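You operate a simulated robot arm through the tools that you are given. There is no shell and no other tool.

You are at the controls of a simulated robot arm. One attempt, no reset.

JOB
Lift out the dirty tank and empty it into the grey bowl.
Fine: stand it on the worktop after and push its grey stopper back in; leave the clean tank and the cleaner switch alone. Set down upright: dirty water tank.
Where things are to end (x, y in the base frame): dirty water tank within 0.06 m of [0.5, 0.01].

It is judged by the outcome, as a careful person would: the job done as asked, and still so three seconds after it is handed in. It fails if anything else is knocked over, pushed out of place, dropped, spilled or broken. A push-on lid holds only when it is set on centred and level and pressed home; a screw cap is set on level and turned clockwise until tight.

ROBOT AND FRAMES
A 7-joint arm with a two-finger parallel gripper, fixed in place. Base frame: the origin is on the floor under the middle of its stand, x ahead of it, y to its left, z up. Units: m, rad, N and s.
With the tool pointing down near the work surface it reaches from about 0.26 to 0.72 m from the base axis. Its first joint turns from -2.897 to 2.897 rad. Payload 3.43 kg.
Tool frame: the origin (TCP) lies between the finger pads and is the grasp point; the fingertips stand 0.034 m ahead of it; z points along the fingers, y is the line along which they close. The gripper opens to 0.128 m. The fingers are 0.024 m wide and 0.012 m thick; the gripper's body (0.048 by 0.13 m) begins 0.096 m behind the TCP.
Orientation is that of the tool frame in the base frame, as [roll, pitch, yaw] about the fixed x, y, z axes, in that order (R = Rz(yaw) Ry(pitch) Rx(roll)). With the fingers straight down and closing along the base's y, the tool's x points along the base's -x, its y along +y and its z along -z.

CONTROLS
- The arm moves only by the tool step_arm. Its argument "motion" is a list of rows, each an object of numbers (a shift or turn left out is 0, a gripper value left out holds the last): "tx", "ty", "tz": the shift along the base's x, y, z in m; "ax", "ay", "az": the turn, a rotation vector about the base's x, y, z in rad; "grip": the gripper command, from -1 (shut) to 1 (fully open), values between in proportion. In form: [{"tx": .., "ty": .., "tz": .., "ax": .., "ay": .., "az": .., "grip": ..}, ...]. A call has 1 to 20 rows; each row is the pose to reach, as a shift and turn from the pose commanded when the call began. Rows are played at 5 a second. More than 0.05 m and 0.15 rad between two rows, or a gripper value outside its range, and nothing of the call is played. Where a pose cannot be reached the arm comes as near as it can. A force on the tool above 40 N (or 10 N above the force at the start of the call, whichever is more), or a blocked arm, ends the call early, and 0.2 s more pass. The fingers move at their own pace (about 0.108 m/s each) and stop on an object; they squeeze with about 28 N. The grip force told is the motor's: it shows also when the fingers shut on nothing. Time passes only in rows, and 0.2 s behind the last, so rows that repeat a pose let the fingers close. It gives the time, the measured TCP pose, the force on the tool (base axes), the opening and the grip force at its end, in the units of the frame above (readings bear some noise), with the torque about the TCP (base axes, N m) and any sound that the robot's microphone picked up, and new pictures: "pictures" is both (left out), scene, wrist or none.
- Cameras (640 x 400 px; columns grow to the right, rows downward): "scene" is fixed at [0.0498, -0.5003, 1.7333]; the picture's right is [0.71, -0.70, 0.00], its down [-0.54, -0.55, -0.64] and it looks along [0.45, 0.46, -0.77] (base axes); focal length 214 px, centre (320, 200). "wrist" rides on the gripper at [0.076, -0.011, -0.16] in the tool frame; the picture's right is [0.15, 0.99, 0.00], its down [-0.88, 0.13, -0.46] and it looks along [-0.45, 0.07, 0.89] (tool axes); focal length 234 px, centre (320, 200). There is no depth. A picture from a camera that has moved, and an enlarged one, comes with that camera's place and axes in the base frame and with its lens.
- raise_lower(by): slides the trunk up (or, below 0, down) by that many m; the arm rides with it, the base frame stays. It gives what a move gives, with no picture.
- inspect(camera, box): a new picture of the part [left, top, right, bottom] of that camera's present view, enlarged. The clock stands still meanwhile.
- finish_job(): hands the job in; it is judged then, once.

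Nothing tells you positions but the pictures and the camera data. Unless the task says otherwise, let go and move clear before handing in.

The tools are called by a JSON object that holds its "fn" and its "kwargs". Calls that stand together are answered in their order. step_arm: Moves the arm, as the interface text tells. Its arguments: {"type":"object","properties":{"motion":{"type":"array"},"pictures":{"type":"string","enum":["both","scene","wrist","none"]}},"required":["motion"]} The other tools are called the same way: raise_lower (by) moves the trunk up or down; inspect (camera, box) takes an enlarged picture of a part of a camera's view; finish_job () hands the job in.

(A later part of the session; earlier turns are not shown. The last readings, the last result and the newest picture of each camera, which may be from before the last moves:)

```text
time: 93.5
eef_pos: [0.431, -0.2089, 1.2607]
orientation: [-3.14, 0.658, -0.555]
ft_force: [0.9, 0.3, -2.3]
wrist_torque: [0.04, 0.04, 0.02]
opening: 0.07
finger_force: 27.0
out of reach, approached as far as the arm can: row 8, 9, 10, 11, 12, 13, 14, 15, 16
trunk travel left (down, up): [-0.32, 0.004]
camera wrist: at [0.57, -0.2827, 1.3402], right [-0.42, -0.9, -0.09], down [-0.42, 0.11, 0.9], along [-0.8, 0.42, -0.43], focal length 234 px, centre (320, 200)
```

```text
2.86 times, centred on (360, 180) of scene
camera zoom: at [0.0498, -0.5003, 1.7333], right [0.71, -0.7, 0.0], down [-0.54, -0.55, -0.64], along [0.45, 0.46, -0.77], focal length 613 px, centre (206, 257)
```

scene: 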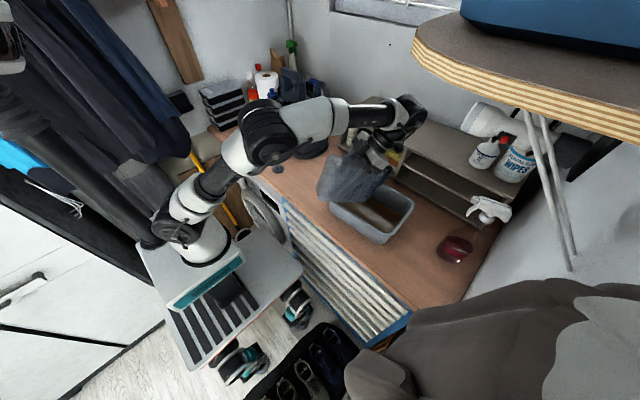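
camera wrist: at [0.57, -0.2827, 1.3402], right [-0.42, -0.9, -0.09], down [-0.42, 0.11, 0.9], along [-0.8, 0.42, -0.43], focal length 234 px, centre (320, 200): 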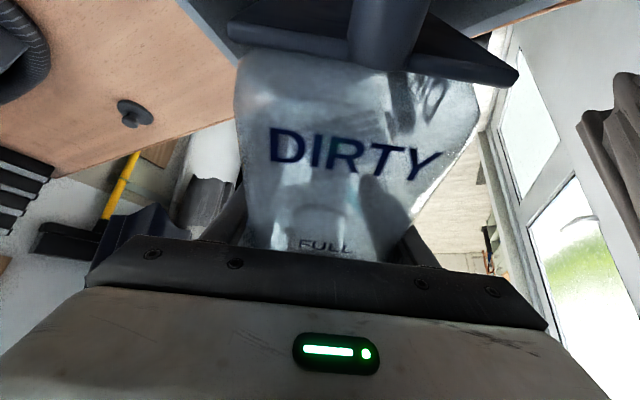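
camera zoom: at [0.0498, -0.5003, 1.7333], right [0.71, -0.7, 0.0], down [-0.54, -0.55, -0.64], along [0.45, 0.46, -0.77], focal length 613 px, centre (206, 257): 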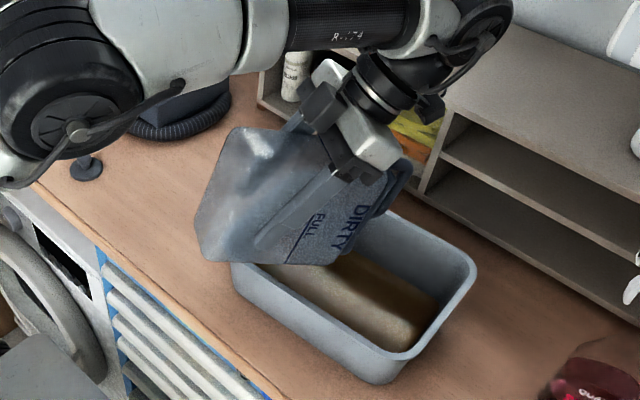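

The bowl now holds the brown water and the stream has stopped. I'll hold for a couple of seconds to let the last drops out, and look closely.

{"fn": "step_arm", "kwargs": {"motion": [{}, {}, {}, {}, {}, {}, {}, {}, {}, {}], "pictures": "none"}}

{"fn": "inspect", "kwargs": {"camera": "scene", "box": [320, 130, 420, 250]}}

{"fn": "inspect", "kwargs": {"camera": "wrist", "box": [200, 20, 500, 260]}}

```text
time: 95.7
eef_pos: [0.4306, -0.2094, 1.2601]
orientation: [-3.14, 0.66, -0.555]
ft_force: [0.2, 0.1, -2.4]
wrist_torque: [0.04, 0.03, -0.01]
opening: 0.0697
finger_force: 28.3
trunk travel left (down, up): [-0.32, 0.004]
```

```text
3.33 times, centred on (370, 190) of scene
camera zoom: at [0.0498, -0.5003, 1.7333], right [0.71, -0.7, 0.0], down [-0.54, -0.55, -0.64], along [0.45, 0.46, -0.77], focal length 715 px, centre (153, 233)
```

zoom: 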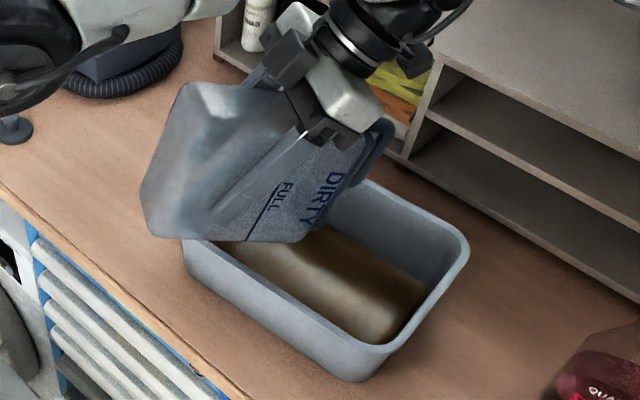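

```text
1.67 times, centred on (350, 140) of wrist
camera zoom: at [0.57, -0.2827, 1.3402], right [-0.42, -0.9, -0.09], down [-0.42, 0.11, 0.9], along [-0.8, 0.42, -0.43], focal length 390 px, centre (270, 300)
```

zoom: 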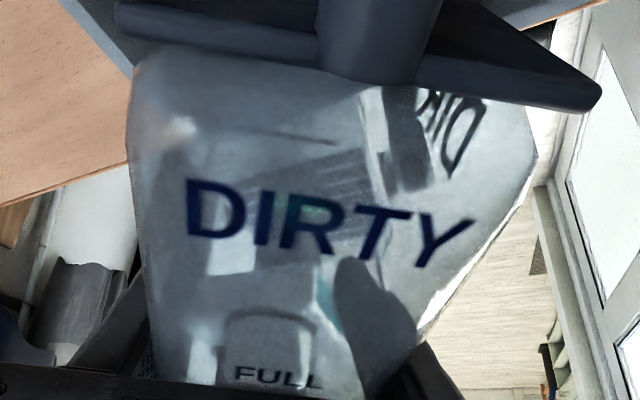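

The tank is empty: 2.4 N, so about 0.4 kg has gone into the bowl with nothing beside it. I'll bring it back upright slowly while rising away from the bowl.

{"fn": "step_arm", "kwargs": {"motion": [{"ax": -0.03, "ay": -0.05}, {"ax": -0.08, "ay": -0.13, "tx": -0.003, "ty": 0.002, "tz": 0.005}, {"ax": -0.138, "ay": -0.222, "tx": -0.006, "ty": 0.004, "tz": 0.012}, {"ax": -0.196, "ay": -0.315, "tx": -0.01, "ty": 0.006, "tz": 0.022}, {"ax": -0.254, "ay": -0.409, "tx": -0.014, "ty": 0.008, "tz": 0.034}, {"ax": -0.312, "ay": -0.502, "tx": -0.018, "ty": 0.01, "tz": 0.048}, {"ax": -0.37, "ay": -0.596, "tx": -0.02, "ty": 0.012, "tz": 0.064}, {"ax": -0.428, "ay": -0.689, "tx": -0.022, "ty": 0.013, "tz": 0.082}, {"ax": -0.486, "ay": -0.783, "tx": -0.023, "ty": 0.014, "tz": 0.1}, {"ax": -0.528, "ay": -0.849, "tx": -0.023, "ty": 0.014, "tz": 0.115}, {"ax": -0.528, "ay": -0.849, "tx": -0.023, "ty": 0.014, "tz": 0.115}]}}

{"fn": "inspect", "kwargs": {"camera": "scene", "box": [270, 60, 450, 240]}}

```text
time: 98.1
eef_pos: [0.4068, -0.1924, 1.3776]
orientation: [-3.135, -0.299, -0.557]
ft_force: [-0.2, 0.9, -2.2]
wrist_torque: [-0.12, 0.01, -0.03]
opening: 0.0699
finger_force: 27.6
out of reach, approached as far as the arm can: row 9, 10
trunk travel left (down, up): [-0.32, 0.004]
camera wrist: at [0.4338, -0.1964, 1.5517], right [-0.4, -0.91, 0.04], down [-0.9, 0.4, 0.18], along [-0.18, 0.04, -0.98], focal length 234 px, centre (320, 200)
```

scene: 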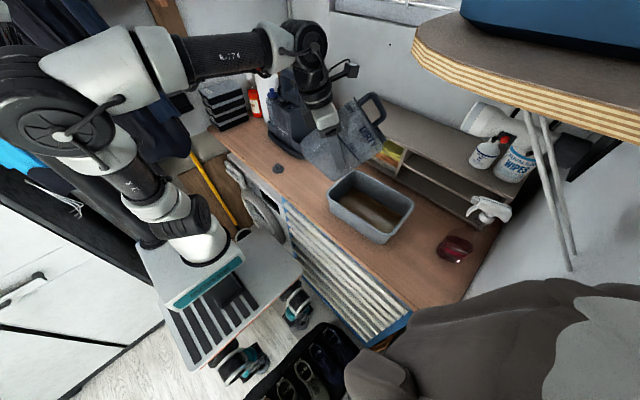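
wrist: 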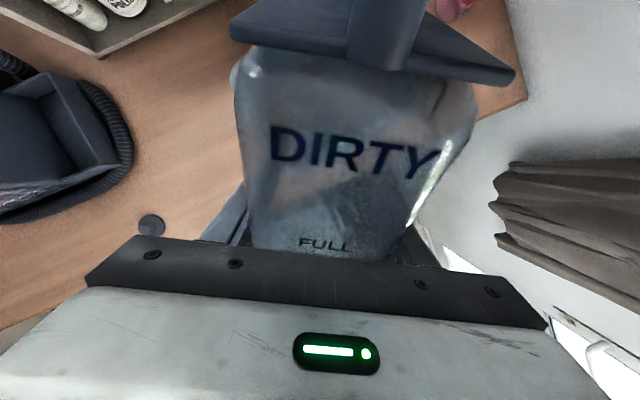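

```text
2.22 times, centred on (360, 150) of scene
camera zoom: at [0.0498, -0.5003, 1.7333], right [0.71, -0.7, 0.0], down [-0.54, -0.55, -0.64], along [0.45, 0.46, -0.77], focal length 477 px, centre (231, 311)
```

zoom: 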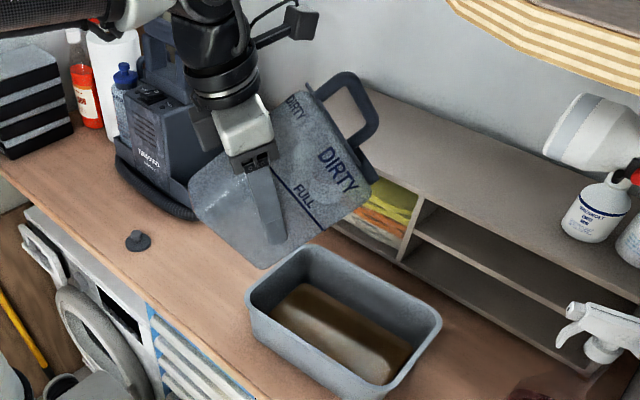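

The tank is coming back up; water is only in the bowl. I'll continue to upright.

{"fn": "step_arm", "kwargs": {"motion": [{"ax": -0.04, "ay": -0.065, "tz": 0.005}, {"ax": -0.09, "ay": -0.145, "tz": 0.01}, {"ax": -0.14, "ay": -0.225, "tz": 0.02}, {"ax": -0.19, "ay": -0.306, "tz": 0.03}, {"ax": -0.24, "ay": -0.386, "tz": 0.04}, {"ax": -0.29, "ay": -0.467, "tz": 0.045}, {"ax": -0.34, "ay": -0.547, "tz": 0.05}, {"ax": -0.39, "ay": -0.628, "tz": 0.05}, {"ax": -0.44, "ay": -0.708, "tz": 0.05}, {"ax": -0.486, "ay": -0.782, "tz": 0.05}, {"ax": -0.486, "ay": -0.782, "tz": 0.05}]}}

{"fn": "inspect", "kwargs": {"camera": "scene", "box": [240, 30, 480, 230]}}

```text
time: 100.5
eef_pos: [0.4073, -0.1948, 1.4263]
orientation: [-3.134, -1.217, -0.554]
ft_force: [0.2, 0.1, -2.5]
wrist_torque: [0.01, 0.0, -0.03]
opening: 0.0701
finger_force: 27.9
trunk travel left (down, up): [-0.32, 0.004]
camera wrist: at [0.3079, -0.1206, 1.5526], right [-0.47, -0.87, 0.14], down [-0.69, 0.27, -0.67], along [0.54, -0.41, -0.73], focal length 234 px, centre (320, 200)
```

scene: 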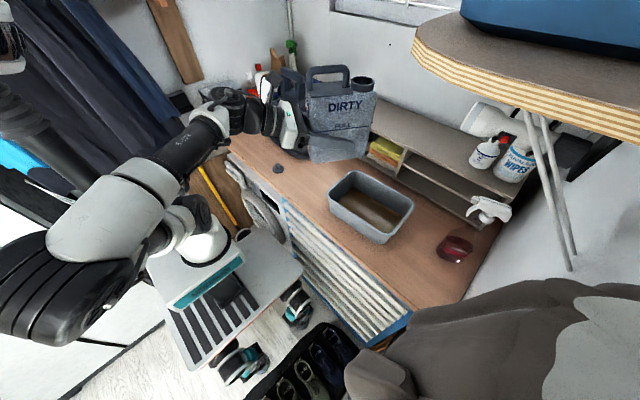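
wrist: 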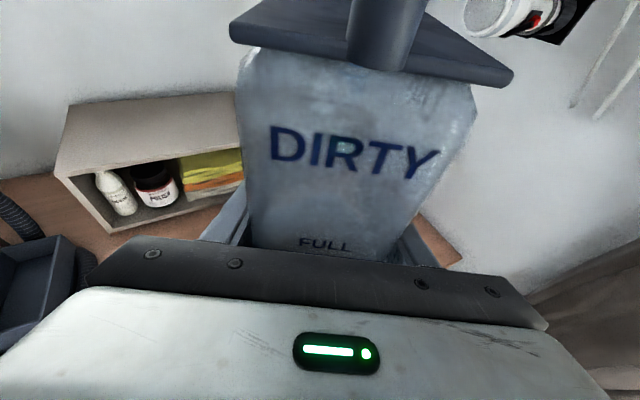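

```text
2.00 times, centred on (360, 130) of scene
camera zoom: at [0.0498, -0.5003, 1.7333], right [0.71, -0.7, 0.0], down [-0.54, -0.55, -0.64], along [0.45, 0.46, -0.77], focal length 429 px, centre (240, 340)
```

zoom: 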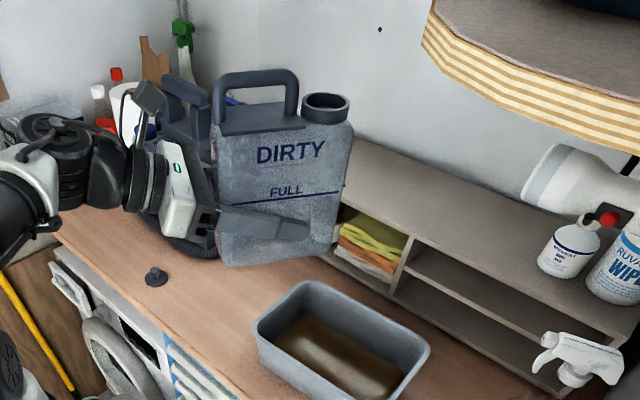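

The tank is upright in exactly the same grip as before, with no slip. I'll swing back to the set-down position.

{"fn": "step_arm", "kwargs": {"motion": [{"tx": 0.005, "ty": 0.012, "az": 0.03}, {"tx": 0.015, "ty": 0.035, "az": 0.09}, {"tx": 0.027, "ty": 0.062, "az": 0.17}, {"tx": 0.039, "ty": 0.09, "az": 0.25}, {"tx": 0.051, "ty": 0.118, "az": 0.33}, {"tx": 0.063, "ty": 0.146, "az": 0.4}, {"tx": 0.074, "ty": 0.17, "az": 0.47}, {"tx": 0.082, "ty": 0.19, "az": 0.52}, {"tx": 0.086, "ty": 0.201, "az": 0.545}, {"tx": 0.087, "ty": 0.204, "az": 0.552}, {"tx": 0.087, "ty": 0.204, "az": 0.552}], "pictures": "none"}}

{"fn": "raise_lower", "kwargs": {"by": -0.15}}

{"fn": "inspect", "kwargs": {"camera": "scene", "box": [220, 60, 400, 220]}}

```text
time: 102.9
eef_pos: [0.4943, 0.0101, 1.4249]
orientation: [-3.133, -1.216, -0.002]
ft_force: [0.2, 0.0, -1.7]
wrist_torque: [0.0, 0.01, 0.01]
opening: 0.07
finger_force: 28.1
trunk travel left (down, up): [-0.32, 0.004]
```

```text
time: 104.6
eef_pos: [0.4958, 0.0088, 1.2749]
orientation: [-3.136, -1.216, -0.004]
ft_force: [0.6, 0.9, -2.0]
wrist_torque: [-0.02, -0.03, -0.01]
opening: 0.07
finger_force: 27.7
trunk travel left (down, up): [-0.17, 0.154]
```

```text
2.50 times, centred on (310, 140) of scene
camera zoom: at [0.0498, -0.5003, 1.7333], right [0.71, -0.7, 0.0], down [-0.54, -0.55, -0.64], along [0.45, 0.46, -0.77], focal length 536 px, centre (345, 350)
```

zoom: 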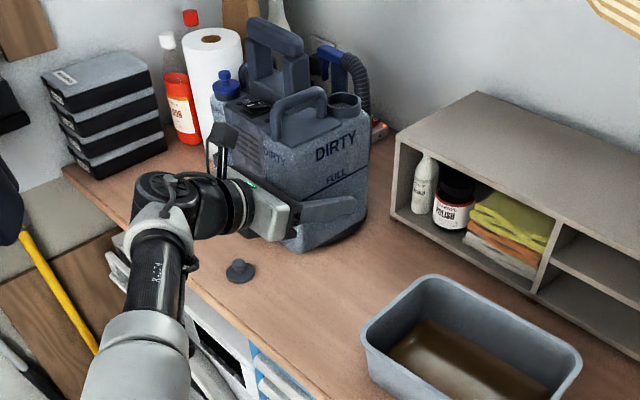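

Directly above the set-down spot. I'll lower most of the way with the trunk and finish with fine arm steps (it stood at TCP z≈1.109).

{"fn": "raise_lower", "kwargs": {"by": -0.15}}

{"fn": "step_arm", "kwargs": {"motion": [{"tz": -0.004}, {"tz": -0.008}, {"tz": -0.011}, {"tz": -0.013}, {"tz": -0.0145}, {"tz": -0.0145}]}}

{"fn": "inspect", "kwargs": {"camera": "scene", "box": [240, 90, 360, 210]}}

```text
time: 106.4
eef_pos: [0.4946, 0.009, 1.1255]
orientation: [-3.135, -1.215, -0.004]
ft_force: [0.4, 0.0, -2.5]
wrist_torque: [0.02, 0.01, -0.01]
opening: 0.07
finger_force: 27.7
trunk travel left (down, up): [-0.02, 0.304]
```

```text
time: 107.8
eef_pos: [0.4941, 0.0092, 1.1108]
orientation: [-3.135, -1.216, -0.004]
ft_force: [-0.9, -0.2, -3.0]
wrist_torque: [0.02, 0.01, -0.01]
opening: 0.0696
finger_force: 27.8
trunk travel left (down, up): [-0.02, 0.304]
camera wrist: at [0.3714, 0.0204, 1.2372], right [0.05, -0.99, 0.14], down [-0.73, -0.13, -0.67], along [0.68, -0.06, -0.73], focal length 234 px, centre (320, 200)
```

scene: 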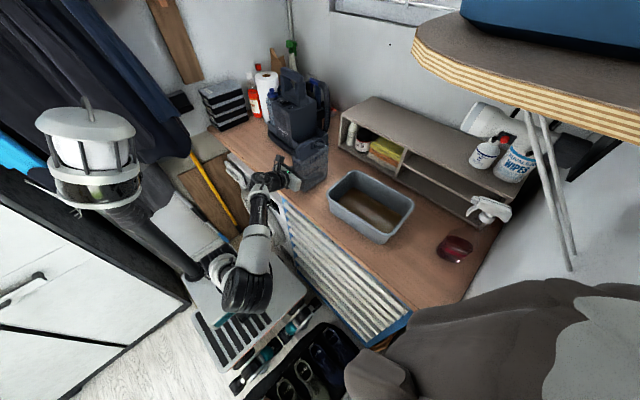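
wrist: 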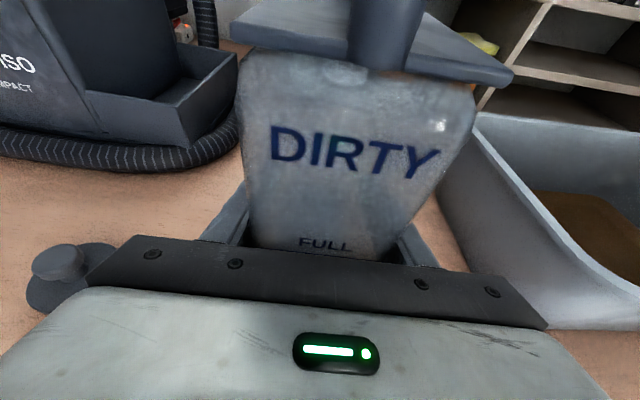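

```text
3.33 times, centred on (300, 150) of scene
camera zoom: at [0.0498, -0.5003, 1.7333], right [0.71, -0.7, 0.0], down [-0.54, -0.55, -0.64], along [0.45, 0.46, -0.77], focal length 715 px, centre (387, 367)
```

zoom: 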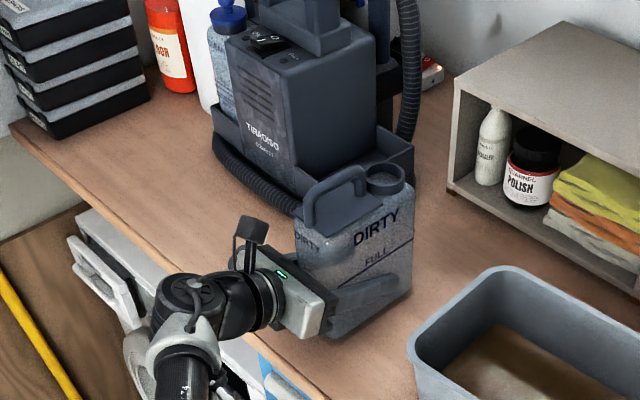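

{"fn": "step_arm", "kwargs": {"motion": [{"tz": -0.001}, {"tz": -0.002}, {"tz": -0.003}, {"tz": -0.003}], "pictures": "none"}}

```text
time: 108.8
eef_pos: [0.4932, 0.0088, 1.1097]
orientation: [-3.135, -1.219, -0.004]
ft_force: [-0.1, 0.7, 8.6]
wrist_torque: [-0.2, -0.76, 0.05]
opening: 0.0698
finger_force: 28.5
trunk travel left (down, up): [-0.02, 0.304]
```

Contact, with the front edge touching first by a hair. I'll ease off half a millimetre and open slowly so it settles flat.

{"fn": "step_arm", "kwargs": {"motion": [{"tz": 0.0008}, {"tz": 0.0008}, {"tz": 0.0008, "grip": 0.02}, {"tz": 0.0008, "grip": 0.12}, {"tz": 0.0008, "grip": 0.3}, {"tz": 0.0008, "grip": 0.6}, {"tz": 0.0008, "grip": 1}, {"tz": 0.0008, "grip": 1}, {"tz": 0.0008, "grip": 1}]}}

{"fn": "inspect", "kwargs": {"camera": "scene", "box": [240, 90, 360, 210]}}

{"fn": "inspect", "kwargs": {"camera": "wrist", "box": [160, 0, 480, 280]}}

```text
time: 110.8
eef_pos: [0.4942, 0.0104, 1.1097]
orientation: [-3.136, -1.217, -0.004]
ft_force: [0.4, -0.2, 0.1]
wrist_torque: [0.02, 0.0, 0.02]
opening: 0.1277
finger_force: 0.0
trunk travel left (down, up): [-0.02, 0.304]
camera wrist: at [0.3713, 0.0205, 1.2357], right [0.05, -0.99, 0.14], down [-0.73, -0.13, -0.67], along [0.68, -0.06, -0.73], focal length 234 px, centre (320, 200)
```

scene: 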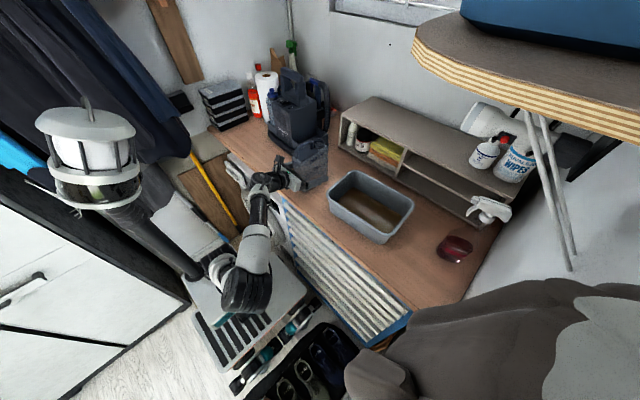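
wrist: 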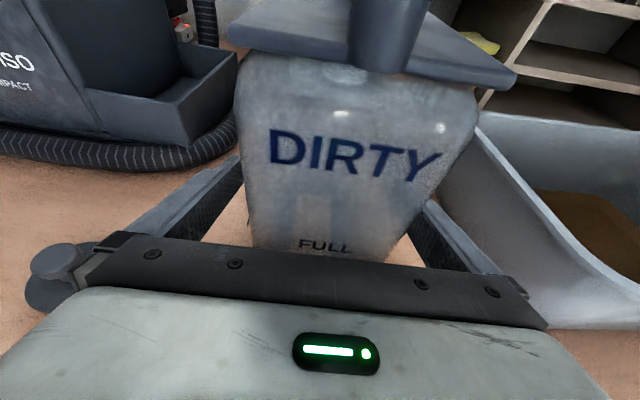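

```text
3.33 times, centred on (300, 150) of scene
camera zoom: at [0.0498, -0.5003, 1.7333], right [0.71, -0.7, 0.0], down [-0.54, -0.55, -0.64], along [0.45, 0.46, -0.77], focal length 715 px, centre (387, 367)
```

zoom: 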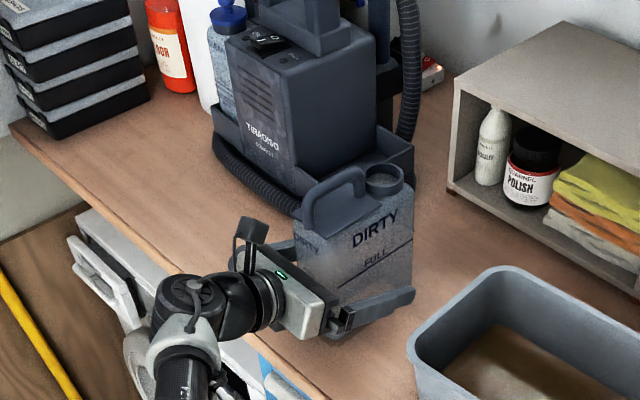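

```text
1.43 times, centred on (320, 140) of wrist
camera zoom: at [0.3713, 0.0205, 1.2357], right [0.05, -0.99, 0.14], down [-0.73, -0.13, -0.67], along [0.68, -0.06, -0.73], focal length 334 px, centre (320, 286)
```

zoom: 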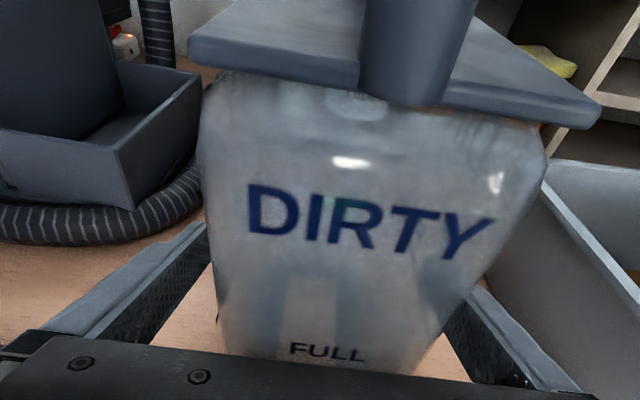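

The tank is standing free and level. I'll back off 1 cm and raise straight up the way I came in.

{"fn": "step_arm", "kwargs": {"motion": [{"tx": -0.005, "ty": -0.002}, {"tx": -0.01, "ty": -0.003}, {"tx": -0.01, "ty": -0.003}], "pictures": "none"}}

{"fn": "raise_lower", "kwargs": {"by": 0.15}}

{"fn": "raise_lower", "kwargs": {"by": 0.15}}

{"fn": "inspect", "kwargs": {"camera": "scene", "box": [220, 60, 400, 220]}}

{"fn": "inspect", "kwargs": {"camera": "wrist", "box": [160, 80, 480, 280]}}

```text
time: 111.6
eef_pos: [0.4838, 0.0073, 1.1081]
orientation: [-3.136, -1.217, -0.004]
ft_force: [-0.1, -0.1, -0.2]
wrist_torque: [0.02, 0.02, 0.0]
opening: 0.1283
finger_force: 0.0
trunk travel left (down, up): [-0.02, 0.304]
```

```text
time: 113.3
eef_pos: [0.4842, 0.0069, 1.2586]
orientation: [-3.137, -1.215, -0.004]
ft_force: [-0.2, 0.3, 0.2]
wrist_torque: [0.01, 0.0, 0.0]
opening: 0.1284
finger_force: 0.1
trunk travel left (down, up): [-0.17, 0.154]
```

```text
time: 115.1
eef_pos: [0.4847, 0.0065, 1.4087]
orientation: [-3.136, -1.216, -0.004]
ft_force: [-0.4, -0.4, 0.2]
wrist_torque: [0.02, 0.02, 0.04]
opening: 0.1277
finger_force: 0.0
trunk travel left (down, up): [-0.32, 0.004]
```

```text
2.50 times, centred on (310, 140) of scene
camera zoom: at [0.0498, -0.5003, 1.7333], right [0.71, -0.7, 0.0], down [-0.54, -0.55, -0.64], along [0.45, 0.46, -0.77], focal length 536 px, centre (345, 350)
```

zoom: 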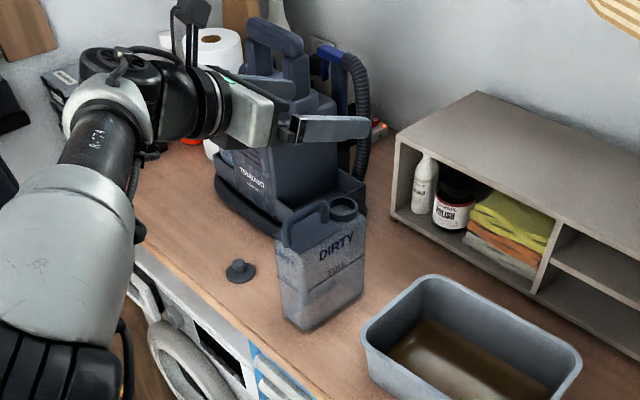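

```text
2.00 times, centred on (320, 180) of wrist
camera zoom: at [0.3611, 0.0173, 1.5354], right [0.05, -0.99, 0.14], down [-0.73, -0.13, -0.67], along [0.68, -0.06, -0.73], focal length 468 px, centre (320, 240)
```

zoom: 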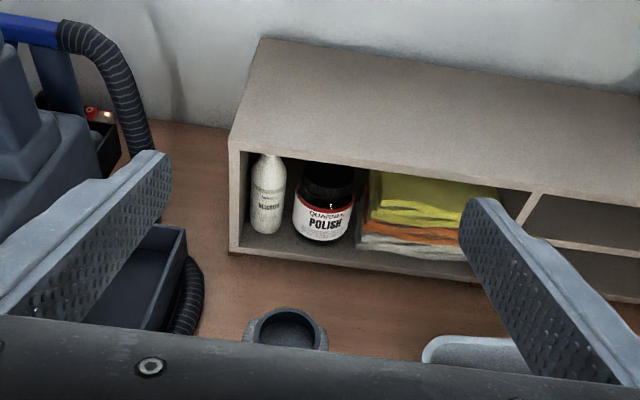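

Everything is standing well. I'll turn the tool to straight-down and go back for the stopper.

{"fn": "step_arm", "kwargs": {"motion": [{"ay": 0.1, "tx": -0.01}, {"ay": 0.24, "tx": -0.02}, {"ay": 0.38, "tx": -0.03}, {"ay": 0.52, "tx": -0.04}, {"ay": 0.66, "tx": -0.045}, {"ay": 0.8, "tx": -0.045}, {"ay": 0.94, "tx": -0.045}, {"ay": 1.08, "tx": -0.045}, {"ay": 1.217, "tx": -0.045}, {"ay": 1.217, "tx": -0.045}], "pictures": "none"}}

{"fn": "step_arm", "kwargs": {"motion": [{"ty": 0.03}, {"ty": 0.07}, {"ty": 0.11}, {"ty": 0.15}, {"ty": 0.172}, {"ty": 0.173, "tz": -0.03}, {"ty": 0.173, "tz": -0.075}, {"ty": 0.173, "tz": -0.12}, {"ty": 0.173, "tz": -0.16}, {"ty": 0.173, "tz": -0.2, "grip": -0.1}, {"ty": 0.173, "tz": -0.22}, {"ty": 0.173, "tz": -0.22}]}}

{"fn": "inspect", "kwargs": {"camera": "wrist", "box": [240, 60, 400, 240]}}

```text
time: 117.3
eef_pos: [0.4395, 0.007, 1.4102]
orientation: [-3.138, 0.004, -0.002]
ft_force: [-0.4, 0.1, -0.4]
wrist_torque: [-0.01, 0.02, 0.0]
opening: 0.1281
finger_force: 0.1
trunk travel left (down, up): [-0.32, 0.004]
```

```text
time: 119.9
eef_pos: [0.4407, 0.1794, 1.1865]
orientation: [-3.138, 0.0, -0.001]
ft_force: [0.1, 0.0, -0.6]
wrist_torque: [0.02, -0.02, 0.01]
opening: 0.0579
finger_force: 0.0
trunk travel left (down, up): [-0.32, 0.004]
camera wrist: at [0.5171, 0.1903, 1.3469], right [0.15, -0.99, 0.0], down [-0.88, -0.13, 0.46], along [-0.45, -0.06, -0.89], focal length 234 px, centre (320, 200)
```

scene: 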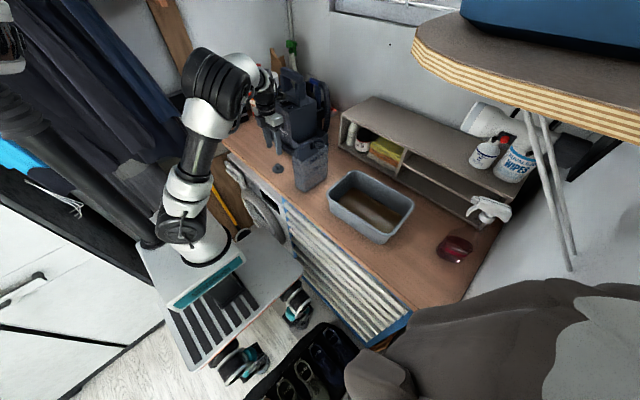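
wrist: 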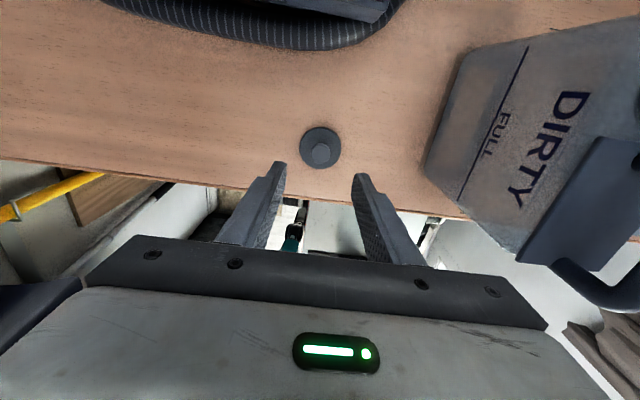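

```text
2.22 times, centred on (320, 150) of wrist
camera zoom: at [0.5171, 0.1903, 1.3469], right [0.15, -0.99, 0.0], down [-0.88, -0.13, 0.46], along [-0.45, -0.06, -0.89], focal length 520 px, centre (320, 311)
```

zoom: 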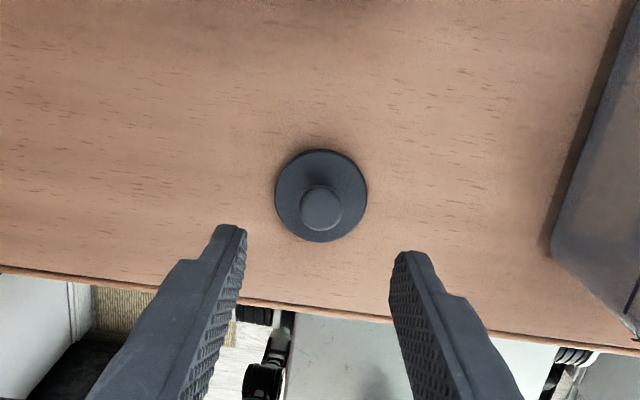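

The stopper is where I left it. I'll descend to the same grip height on the knob and close.

{"fn": "step_arm", "kwargs": {"motion": [{"tz": -0.03, "tx": -0.0005, "ty": 0.001}, {"tz": -0.06, "tx": -0.0005, "ty": 0.001}, {"tz": -0.08, "tx": -0.0005, "ty": 0.001}, {"tz": -0.09, "tx": -0.0005, "ty": 0.001}, {"tz": -0.0965, "tx": -0.0005, "ty": 0.001}, {"tz": -0.0965, "tx": -0.0005, "ty": 0.001}, {"tz": -0.0965, "tx": -0.0005, "ty": 0.001, "grip": -0.5}, {"tz": -0.0965, "tx": -0.0005, "ty": 0.001, "grip": -1}, {"tz": -0.0965, "tx": -0.0005, "ty": 0.001, "grip": -1}, {"tz": -0.0965, "tx": -0.0005, "ty": 0.001, "grip": -1}]}}

{"fn": "inspect", "kwargs": {"camera": "wrist", "box": [240, 60, 400, 240]}}

{"fn": "inspect", "kwargs": {"camera": "scene", "box": [250, 140, 300, 180]}}

```text
time: 122.1
eef_pos: [0.4398, 0.1793, 1.0933]
orientation: [-3.137, 0.0, -0.001]
ft_force: [-0.2, 0.1, -0.4]
wrist_torque: [-0.01, -0.02, -0.02]
opening: 0.0219
finger_force: 27.5
trunk travel left (down, up): [-0.32, 0.004]
camera wrist: at [0.5156, 0.1906, 1.2528], right [0.15, -0.99, 0.0], down [-0.88, -0.13, 0.46], along [-0.45, -0.06, -0.89], focal length 234 px, centre (320, 200)
```

scene: 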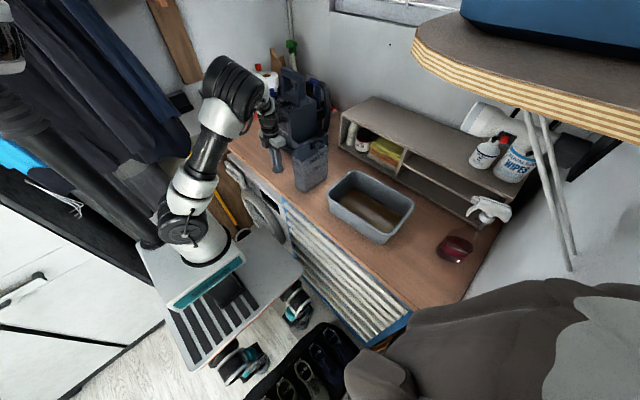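
wrist: 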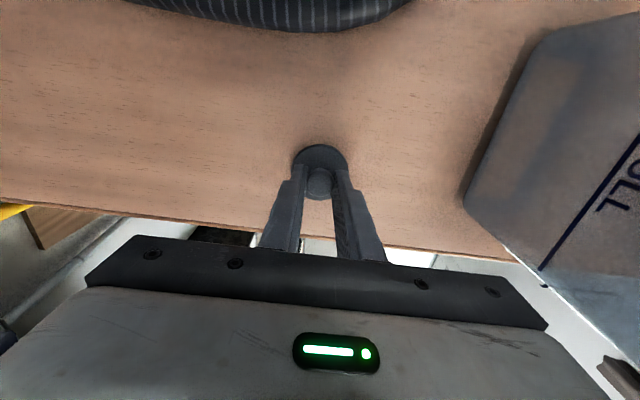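

```text
2.22 times, centred on (320, 150) of wrist
camera zoom: at [0.5156, 0.1906, 1.2528], right [0.15, -0.99, 0.0], down [-0.88, -0.13, 0.46], along [-0.45, -0.06, -0.89], focal length 520 px, centre (320, 311)
```

zoom: 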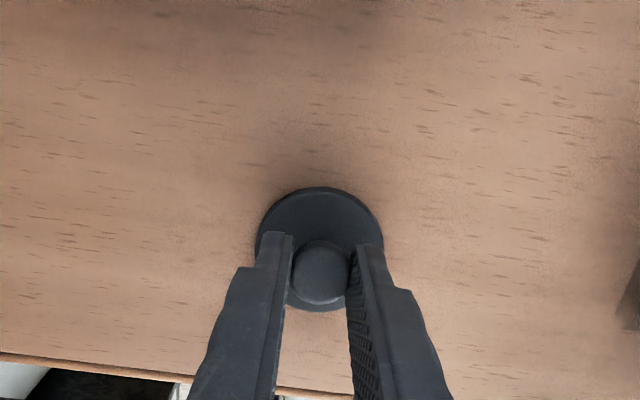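

```text
10.00 times, centred on (275, 160) of scene
camera zoom: at [0.0498, -0.5003, 1.7333], right [0.71, -0.7, 0.0], down [-0.54, -0.55, -0.64], along [0.45, 0.46, -0.77], focal length 2145 px, centre (770, 600)
```

zoom: 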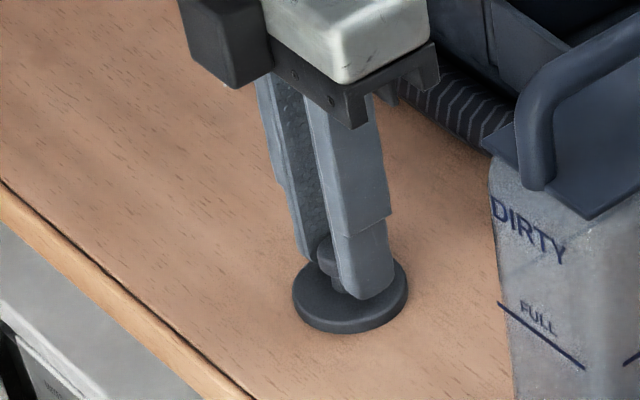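

The knob is gripped again. I'll lift the stopper and bring it near the tank with the neck in the camera's view, to measure its position precisely.

{"fn": "step_arm", "kwargs": {"motion": [{"tz": 0.02}, {"tz": 0.06}, {"tz": 0.105}, {"tz": 0.15}, {"tz": 0.195}, {"tz": 0.24}, {"tz": 0.27}, {"tz": 0.277, "ty": -0.03, "tx": 0.01}, {"tz": 0.277, "ty": -0.07, "tx": 0.025}, {"tz": 0.277, "ty": -0.11, "tx": 0.04}, {"tz": 0.277, "ty": -0.15, "tx": 0.053}, {"tz": 0.277, "ty": -0.171, "tx": 0.06}, {"tz": 0.277, "ty": -0.171, "tx": 0.06}]}}

{"fn": "inspect", "kwargs": {"camera": "wrist", "box": [270, 100, 370, 200]}}

{"fn": "inspect", "kwargs": {"camera": "scene", "box": [290, 120, 350, 180]}}

```text
time: 124.9
eef_pos: [0.4973, 0.0088, 1.371]
orientation: [-3.137, 0.0, -0.002]
ft_force: [-0.1, -0.5, -0.7]
wrist_torque: [0.0, -0.03, -0.02]
opening: 0.0221
finger_force: 28.2
trunk travel left (down, up): [-0.32, 0.004]
camera wrist: at [0.5741, 0.02, 1.5301], right [0.15, -0.99, 0.0], down [-0.88, -0.13, 0.46], along [-0.45, -0.06, -0.89], focal length 234 px, centre (320, 200)
```

scene: 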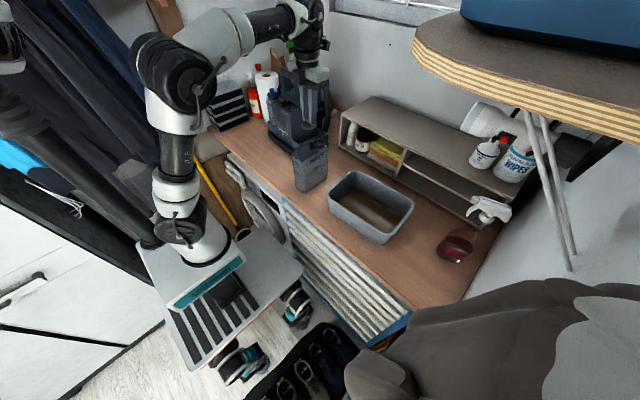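
wrist: 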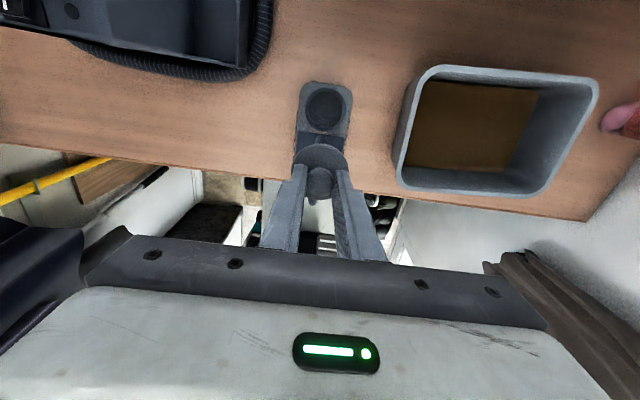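

```text
4.00 times, centred on (320, 150) of wrist
camera zoom: at [0.5741, 0.02, 1.5301], right [0.15, -0.99, 0.0], down [-0.88, -0.13, 0.46], along [-0.45, -0.06, -0.89], focal length 937 px, centre (320, 400)
```

zoom: 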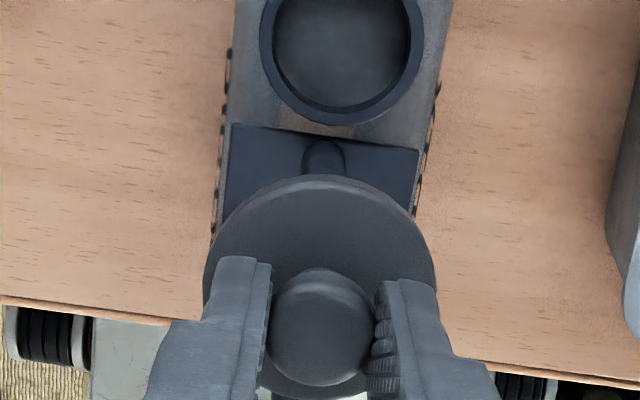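

```text
6.67 times, centred on (320, 150) of scene
camera zoom: at [0.0498, -0.5003, 1.7333], right [0.71, -0.7, 0.0], down [-0.54, -0.55, -0.64], along [0.45, 0.46, -0.77], focal length 1430 px, centre (320, 533)
```

zoom: 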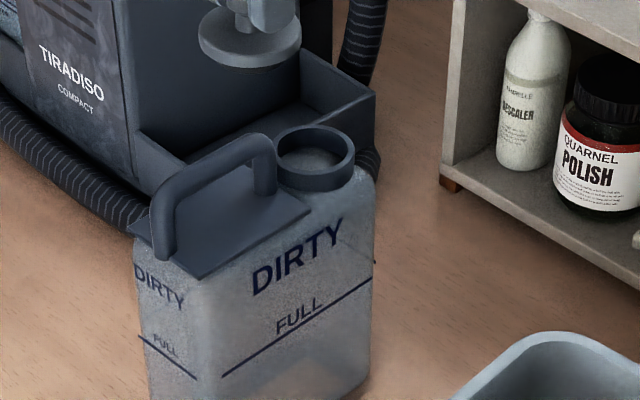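

I'll zoom in on the whole neck ring for a precise centre.

{"fn": "inspect", "kwargs": {"camera": "wrist", "box": [280, 70, 370, 160]}}

{"fn": "inspect", "kwargs": {"camera": "scene", "box": [300, 130, 340, 160]}}

```text
4.44 times, centred on (325, 115) of wrist
camera zoom: at [0.5741, 0.02, 1.5301], right [0.15, -0.99, 0.0], down [-0.88, -0.13, 0.46], along [-0.45, -0.06, -0.89], focal length 1041 px, centre (298, 578)
```

zoom: 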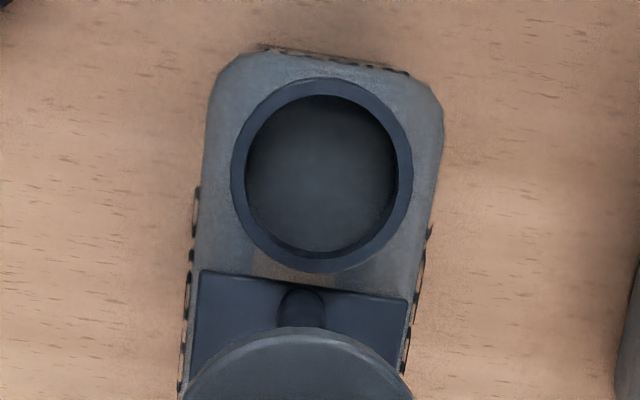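

```text
13.33 times, centred on (320, 145) of scene
camera zoom: at [0.0498, -0.5003, 1.7333], right [0.71, -0.7, 0.0], down [-0.54, -0.55, -0.64], along [0.45, 0.46, -0.77], focal length 2860 px, centre (320, 933)
```

zoom: 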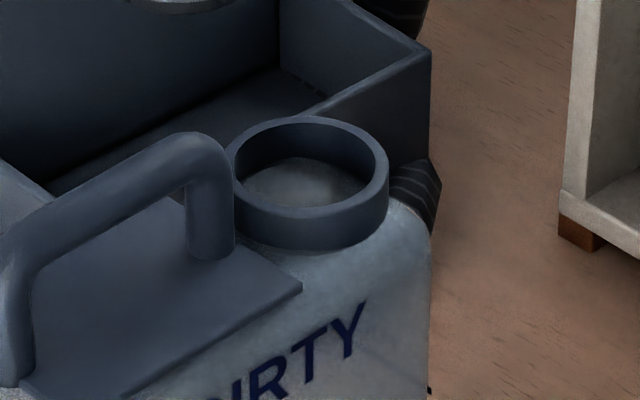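

The neck centre is about 44 mm ahead of the stopper in x and level in y. I'll move over it and lower to about 1 cm above the rim to verify concentricity.

{"fn": "step_arm", "kwargs": {"motion": [{"tx": 0.015}, {"tx": 0.03}, {"tx": 0.0442, "ty": 0.0003}, {"tx": 0.0442, "ty": 0.0003, "tz": -0.025}, {"tx": 0.0442, "ty": 0.0003, "tz": -0.05}, {"tx": 0.0442, "ty": 0.0003, "tz": -0.068}, {"tx": 0.0442, "ty": 0.0003, "tz": -0.068}, {"tx": 0.0442, "ty": 0.0003, "tz": -0.068}]}}

{"fn": "inspect", "kwargs": {"camera": "wrist", "box": [270, 100, 370, 220]}}

{"fn": "inspect", "kwargs": {"camera": "scene", "box": [300, 120, 340, 160]}}

```text
time: 126.7
eef_pos: [0.5422, 0.0104, 1.3013]
orientation: [-3.138, 0.0, -0.002]
ft_force: [-0.6, 0.1, -0.5]
wrist_torque: [-0.01, -0.01, -0.02]
opening: 0.0219
finger_force: 28.1
trunk travel left (down, up): [-0.32, 0.004]
camera wrist: at [0.6184, 0.0208, 1.461], right [0.14, -0.99, 0.0], down [-0.88, -0.13, 0.46], along [-0.45, -0.06, -0.89], focal length 234 px, centre (320, 200)
```

scene: 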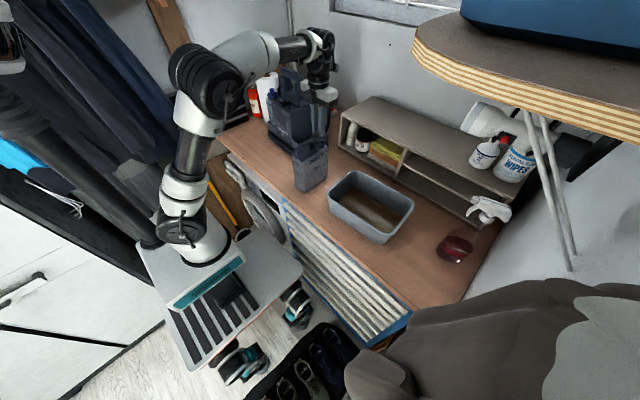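
wrist: 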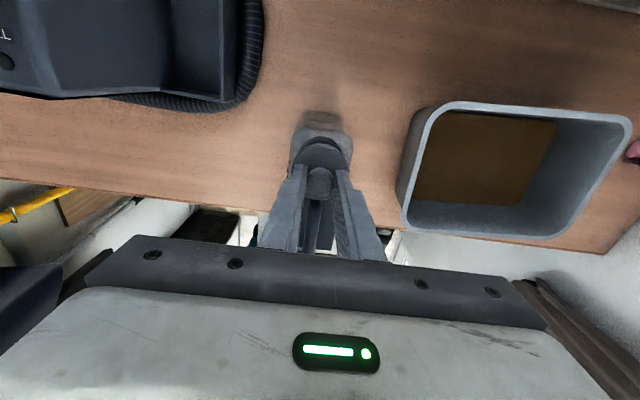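

```text
3.33 times, centred on (320, 160) of wrist
camera zoom: at [0.6184, 0.0208, 1.461], right [0.14, -0.99, 0.0], down [-0.88, -0.13, 0.46], along [-0.45, -0.06, -0.89], focal length 781 px, centre (320, 333)
```

zoom: 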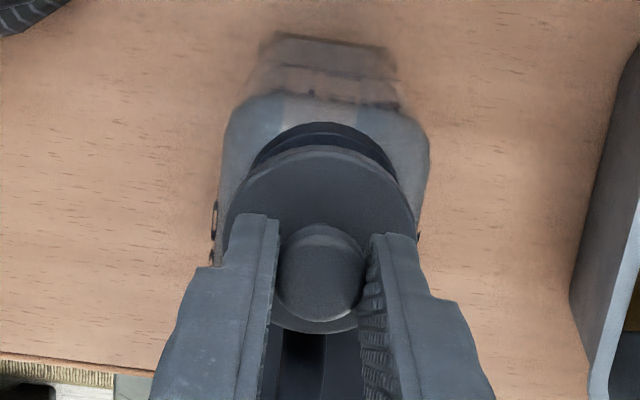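

```text
10.00 times, centred on (320, 140) of scene
camera zoom: at [0.0498, -0.5003, 1.7333], right [0.71, -0.7, 0.0], down [-0.54, -0.55, -0.64], along [0.45, 0.46, -0.77], focal length 2145 px, centre (320, 800)
```

zoom: 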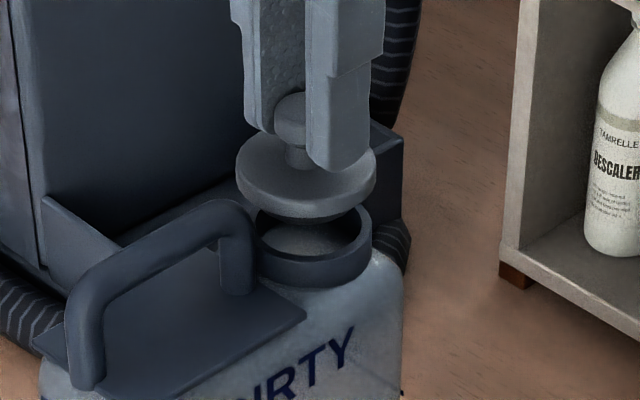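

The stopper looks nearly concentric; the scene view suggests the neck may be 1–3 mm further in +x. I'll zoom tighter in both views to refine.

{"fn": "inspect", "kwargs": {"camera": "wrist", "box": [285, 130, 355, 200]}}

{"fn": "inspect", "kwargs": {"camera": "scene", "box": [308, 128, 332, 152]}}

```text
5.71 times, centred on (320, 165) of wrist
camera zoom: at [0.6184, 0.0208, 1.461], right [0.14, -0.99, 0.0], down [-0.88, -0.13, 0.46], along [-0.45, -0.06, -0.89], focal length 1338 px, centre (320, 400)
```

zoom: 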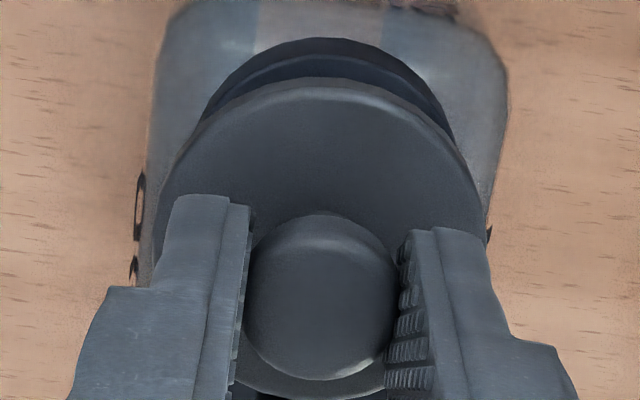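

```text
16.00 times, centred on (320, 140) of scene
camera zoom: at [0.0498, -0.5003, 1.7333], right [0.71, -0.7, 0.0], down [-0.54, -0.55, -0.64], along [0.45, 0.46, -0.77], focal length 3432 px, centre (320, 1160)
```

zoom: 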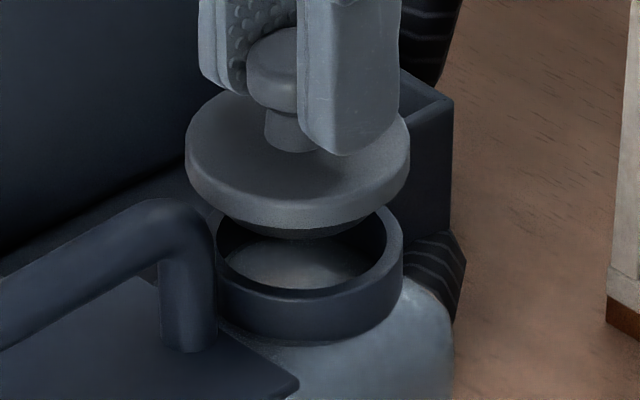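

Both views agree: the neck is about 3.3 mm further in +x, with y aligned. I'll correct and re-check.

{"fn": "step_arm", "kwargs": {"motion": [{"tx": 0.0017}, {"tx": 0.0033}, {"tx": 0.0033, "tz": -0.004}, {"tx": 0.0033, "tz": -0.004}], "pictures": "none"}}

{"fn": "inspect", "kwargs": {"camera": "wrist", "box": [285, 130, 355, 200]}}

{"fn": "inspect", "kwargs": {"camera": "scene", "box": [308, 128, 332, 152]}}

```text
time: 127.7
eef_pos: [0.5464, 0.009, 1.297]
orientation: [-3.137, 0.001, -0.001]
ft_force: [-0.6, 0.3, -0.3]
wrist_torque: [-0.03, 0.01, -0.02]
opening: 0.0223
finger_force: 28.3
trunk travel left (down, up): [-0.32, 0.004]
```

```text
5.71 times, centred on (320, 165) of wrist
camera zoom: at [0.6224, 0.0205, 1.4569], right [0.14, -0.99, 0.0], down [-0.88, -0.13, 0.46], along [-0.45, -0.06, -0.89], focal length 1338 px, centre (320, 400)
```

zoom: 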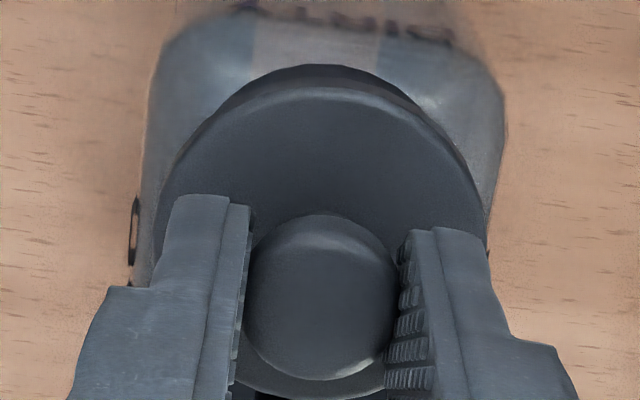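

```text
16.00 times, centred on (320, 140) of scene
camera zoom: at [0.0498, -0.5003, 1.7333], right [0.71, -0.7, 0.0], down [-0.54, -0.55, -0.64], along [0.45, 0.46, -0.77], focal length 3432 px, centre (320, 1160)
```

zoom: 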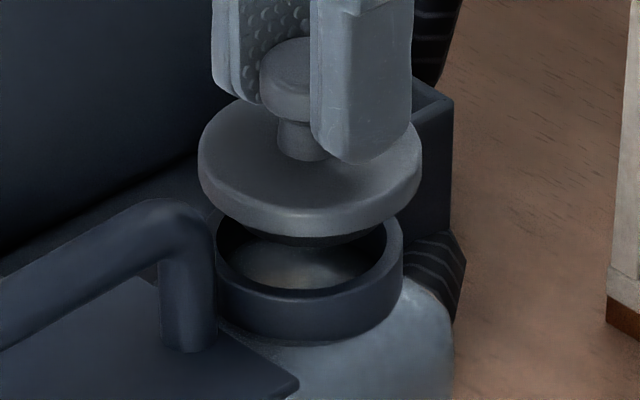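

Now centred to within about half a millimetre. I'll lower slowly into the neck.

{"fn": "step_arm", "kwargs": {"motion": [{"tx": -0.0004, "tz": -0.003}, {"tx": -0.0004, "tz": -0.006}, {"tx": -0.0004, "tz": -0.009}, {"tx": -0.0004, "tz": -0.011}, {"tx": -0.0004, "tz": -0.011}], "pictures": "none"}}

{"fn": "inspect", "kwargs": {"camera": "scene", "box": [308, 128, 332, 152]}}

{"fn": "inspect", "kwargs": {"camera": "wrist", "box": [285, 130, 355, 200]}}

```text
time: 128.9
eef_pos: [0.5476, 0.0093, 1.285]
orientation: [-3.137, 0.004, -0.002]
ft_force: [-0.2, 0.2, -0.6]
wrist_torque: [-0.03, 0.02, -0.01]
opening: 0.0222
finger_force: 28.4
trunk travel left (down, up): [-0.32, 0.004]
```

```text
16.00 times, centred on (320, 140) of scene
camera zoom: at [0.0498, -0.5003, 1.7333], right [0.71, -0.7, 0.0], down [-0.54, -0.55, -0.64], along [0.45, 0.46, -0.77], focal length 3432 px, centre (320, 1160)
```

zoom: 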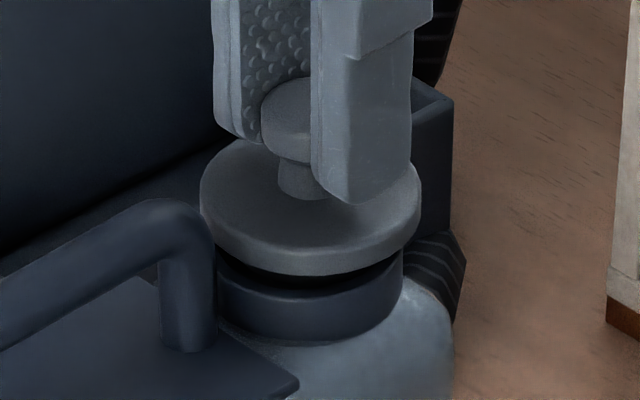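

```text
5.71 times, centred on (320, 165) of wrist
camera zoom: at [0.6224, 0.0205, 1.4459], right [0.15, -0.99, 0.0], down [-0.88, -0.13, 0.46], along [-0.45, -0.06, -0.89], focal length 1338 px, centre (320, 400)
```

zoom: 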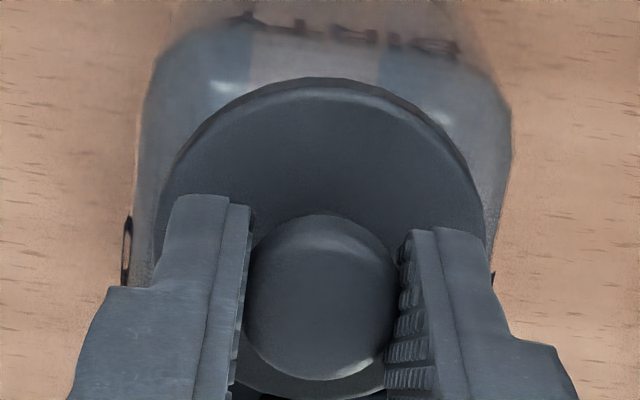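

The plug is at the neck with no contact force. I'll trim the last ~0.7 mm in x and lower until it seats.

{"fn": "step_arm", "kwargs": {"motion": [{"tx": -0.0008}, {"tx": -0.0008, "tz": -0.0015}, {"tx": -0.0008, "tz": -0.003}, {"tx": -0.0008, "tz": -0.0045}, {"tx": -0.0008, "tz": -0.0045}], "pictures": "none"}}

{"fn": "inspect", "kwargs": {"camera": "scene", "box": [308, 128, 332, 152]}}

```text
time: 130.1
eef_pos: [0.5468, 0.0085, 1.282]
orientation: [-3.139, 0.0, -0.003]
ft_force: [0.2, -0.2, 1.0]
wrist_torque: [0.04, 0.0, -0.03]
opening: 0.0222
finger_force: 27.4
trunk travel left (down, up): [-0.32, 0.004]
```

```text
16.00 times, centred on (320, 140) of scene
camera zoom: at [0.0498, -0.5003, 1.7333], right [0.71, -0.7, 0.0], down [-0.54, -0.55, -0.64], along [0.45, 0.46, -0.77], focal length 3432 px, centre (320, 1160)
```

zoom: 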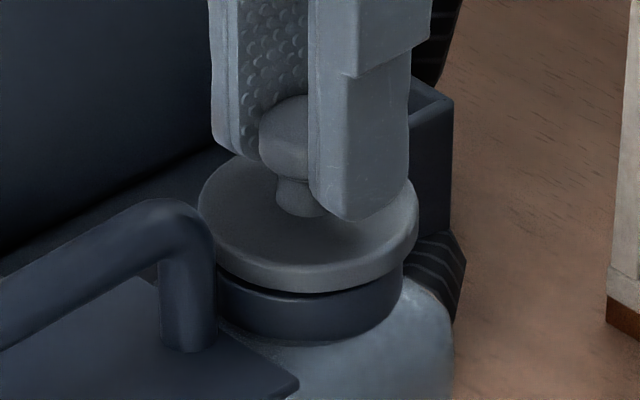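

Concentric now, with just a thin gap left. I'll press down in small steps, watching the force and listening for a click.

{"fn": "step_arm", "kwargs": {"motion": [{"tz": -0.001}, {"tz": -0.002}, {"tz": -0.003}, {"tz": -0.003}], "pictures": "none"}}

{"fn": "inspect", "kwargs": {"camera": "scene", "box": [308, 128, 332, 152]}}

```text
time: 131.1
eef_pos: [0.5454, 0.0096, 1.2804]
orientation: [-3.137, -0.001, -0.001]
ft_force: [0.7, 0.2, 3.8]
wrist_torque: [-0.06, 0.0, 0.01]
opening: 0.0222
finger_force: 28.3
trunk travel left (down, up): [-0.32, 0.004]
```

```text
16.00 times, centred on (320, 140) of scene
camera zoom: at [0.0498, -0.5003, 1.7333], right [0.71, -0.7, 0.0], down [-0.54, -0.55, -0.64], along [0.45, 0.46, -0.77], focal length 3432 px, centre (320, 1160)
```

zoom: 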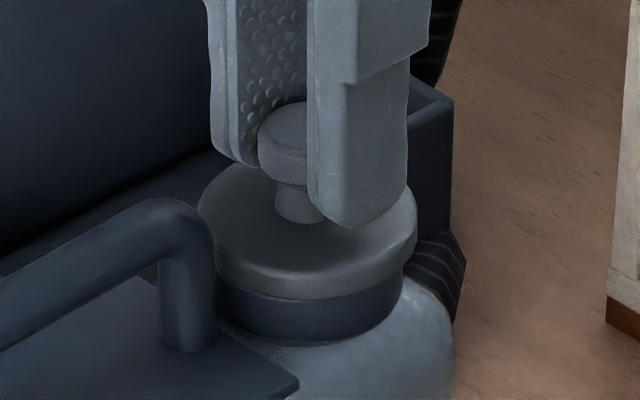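

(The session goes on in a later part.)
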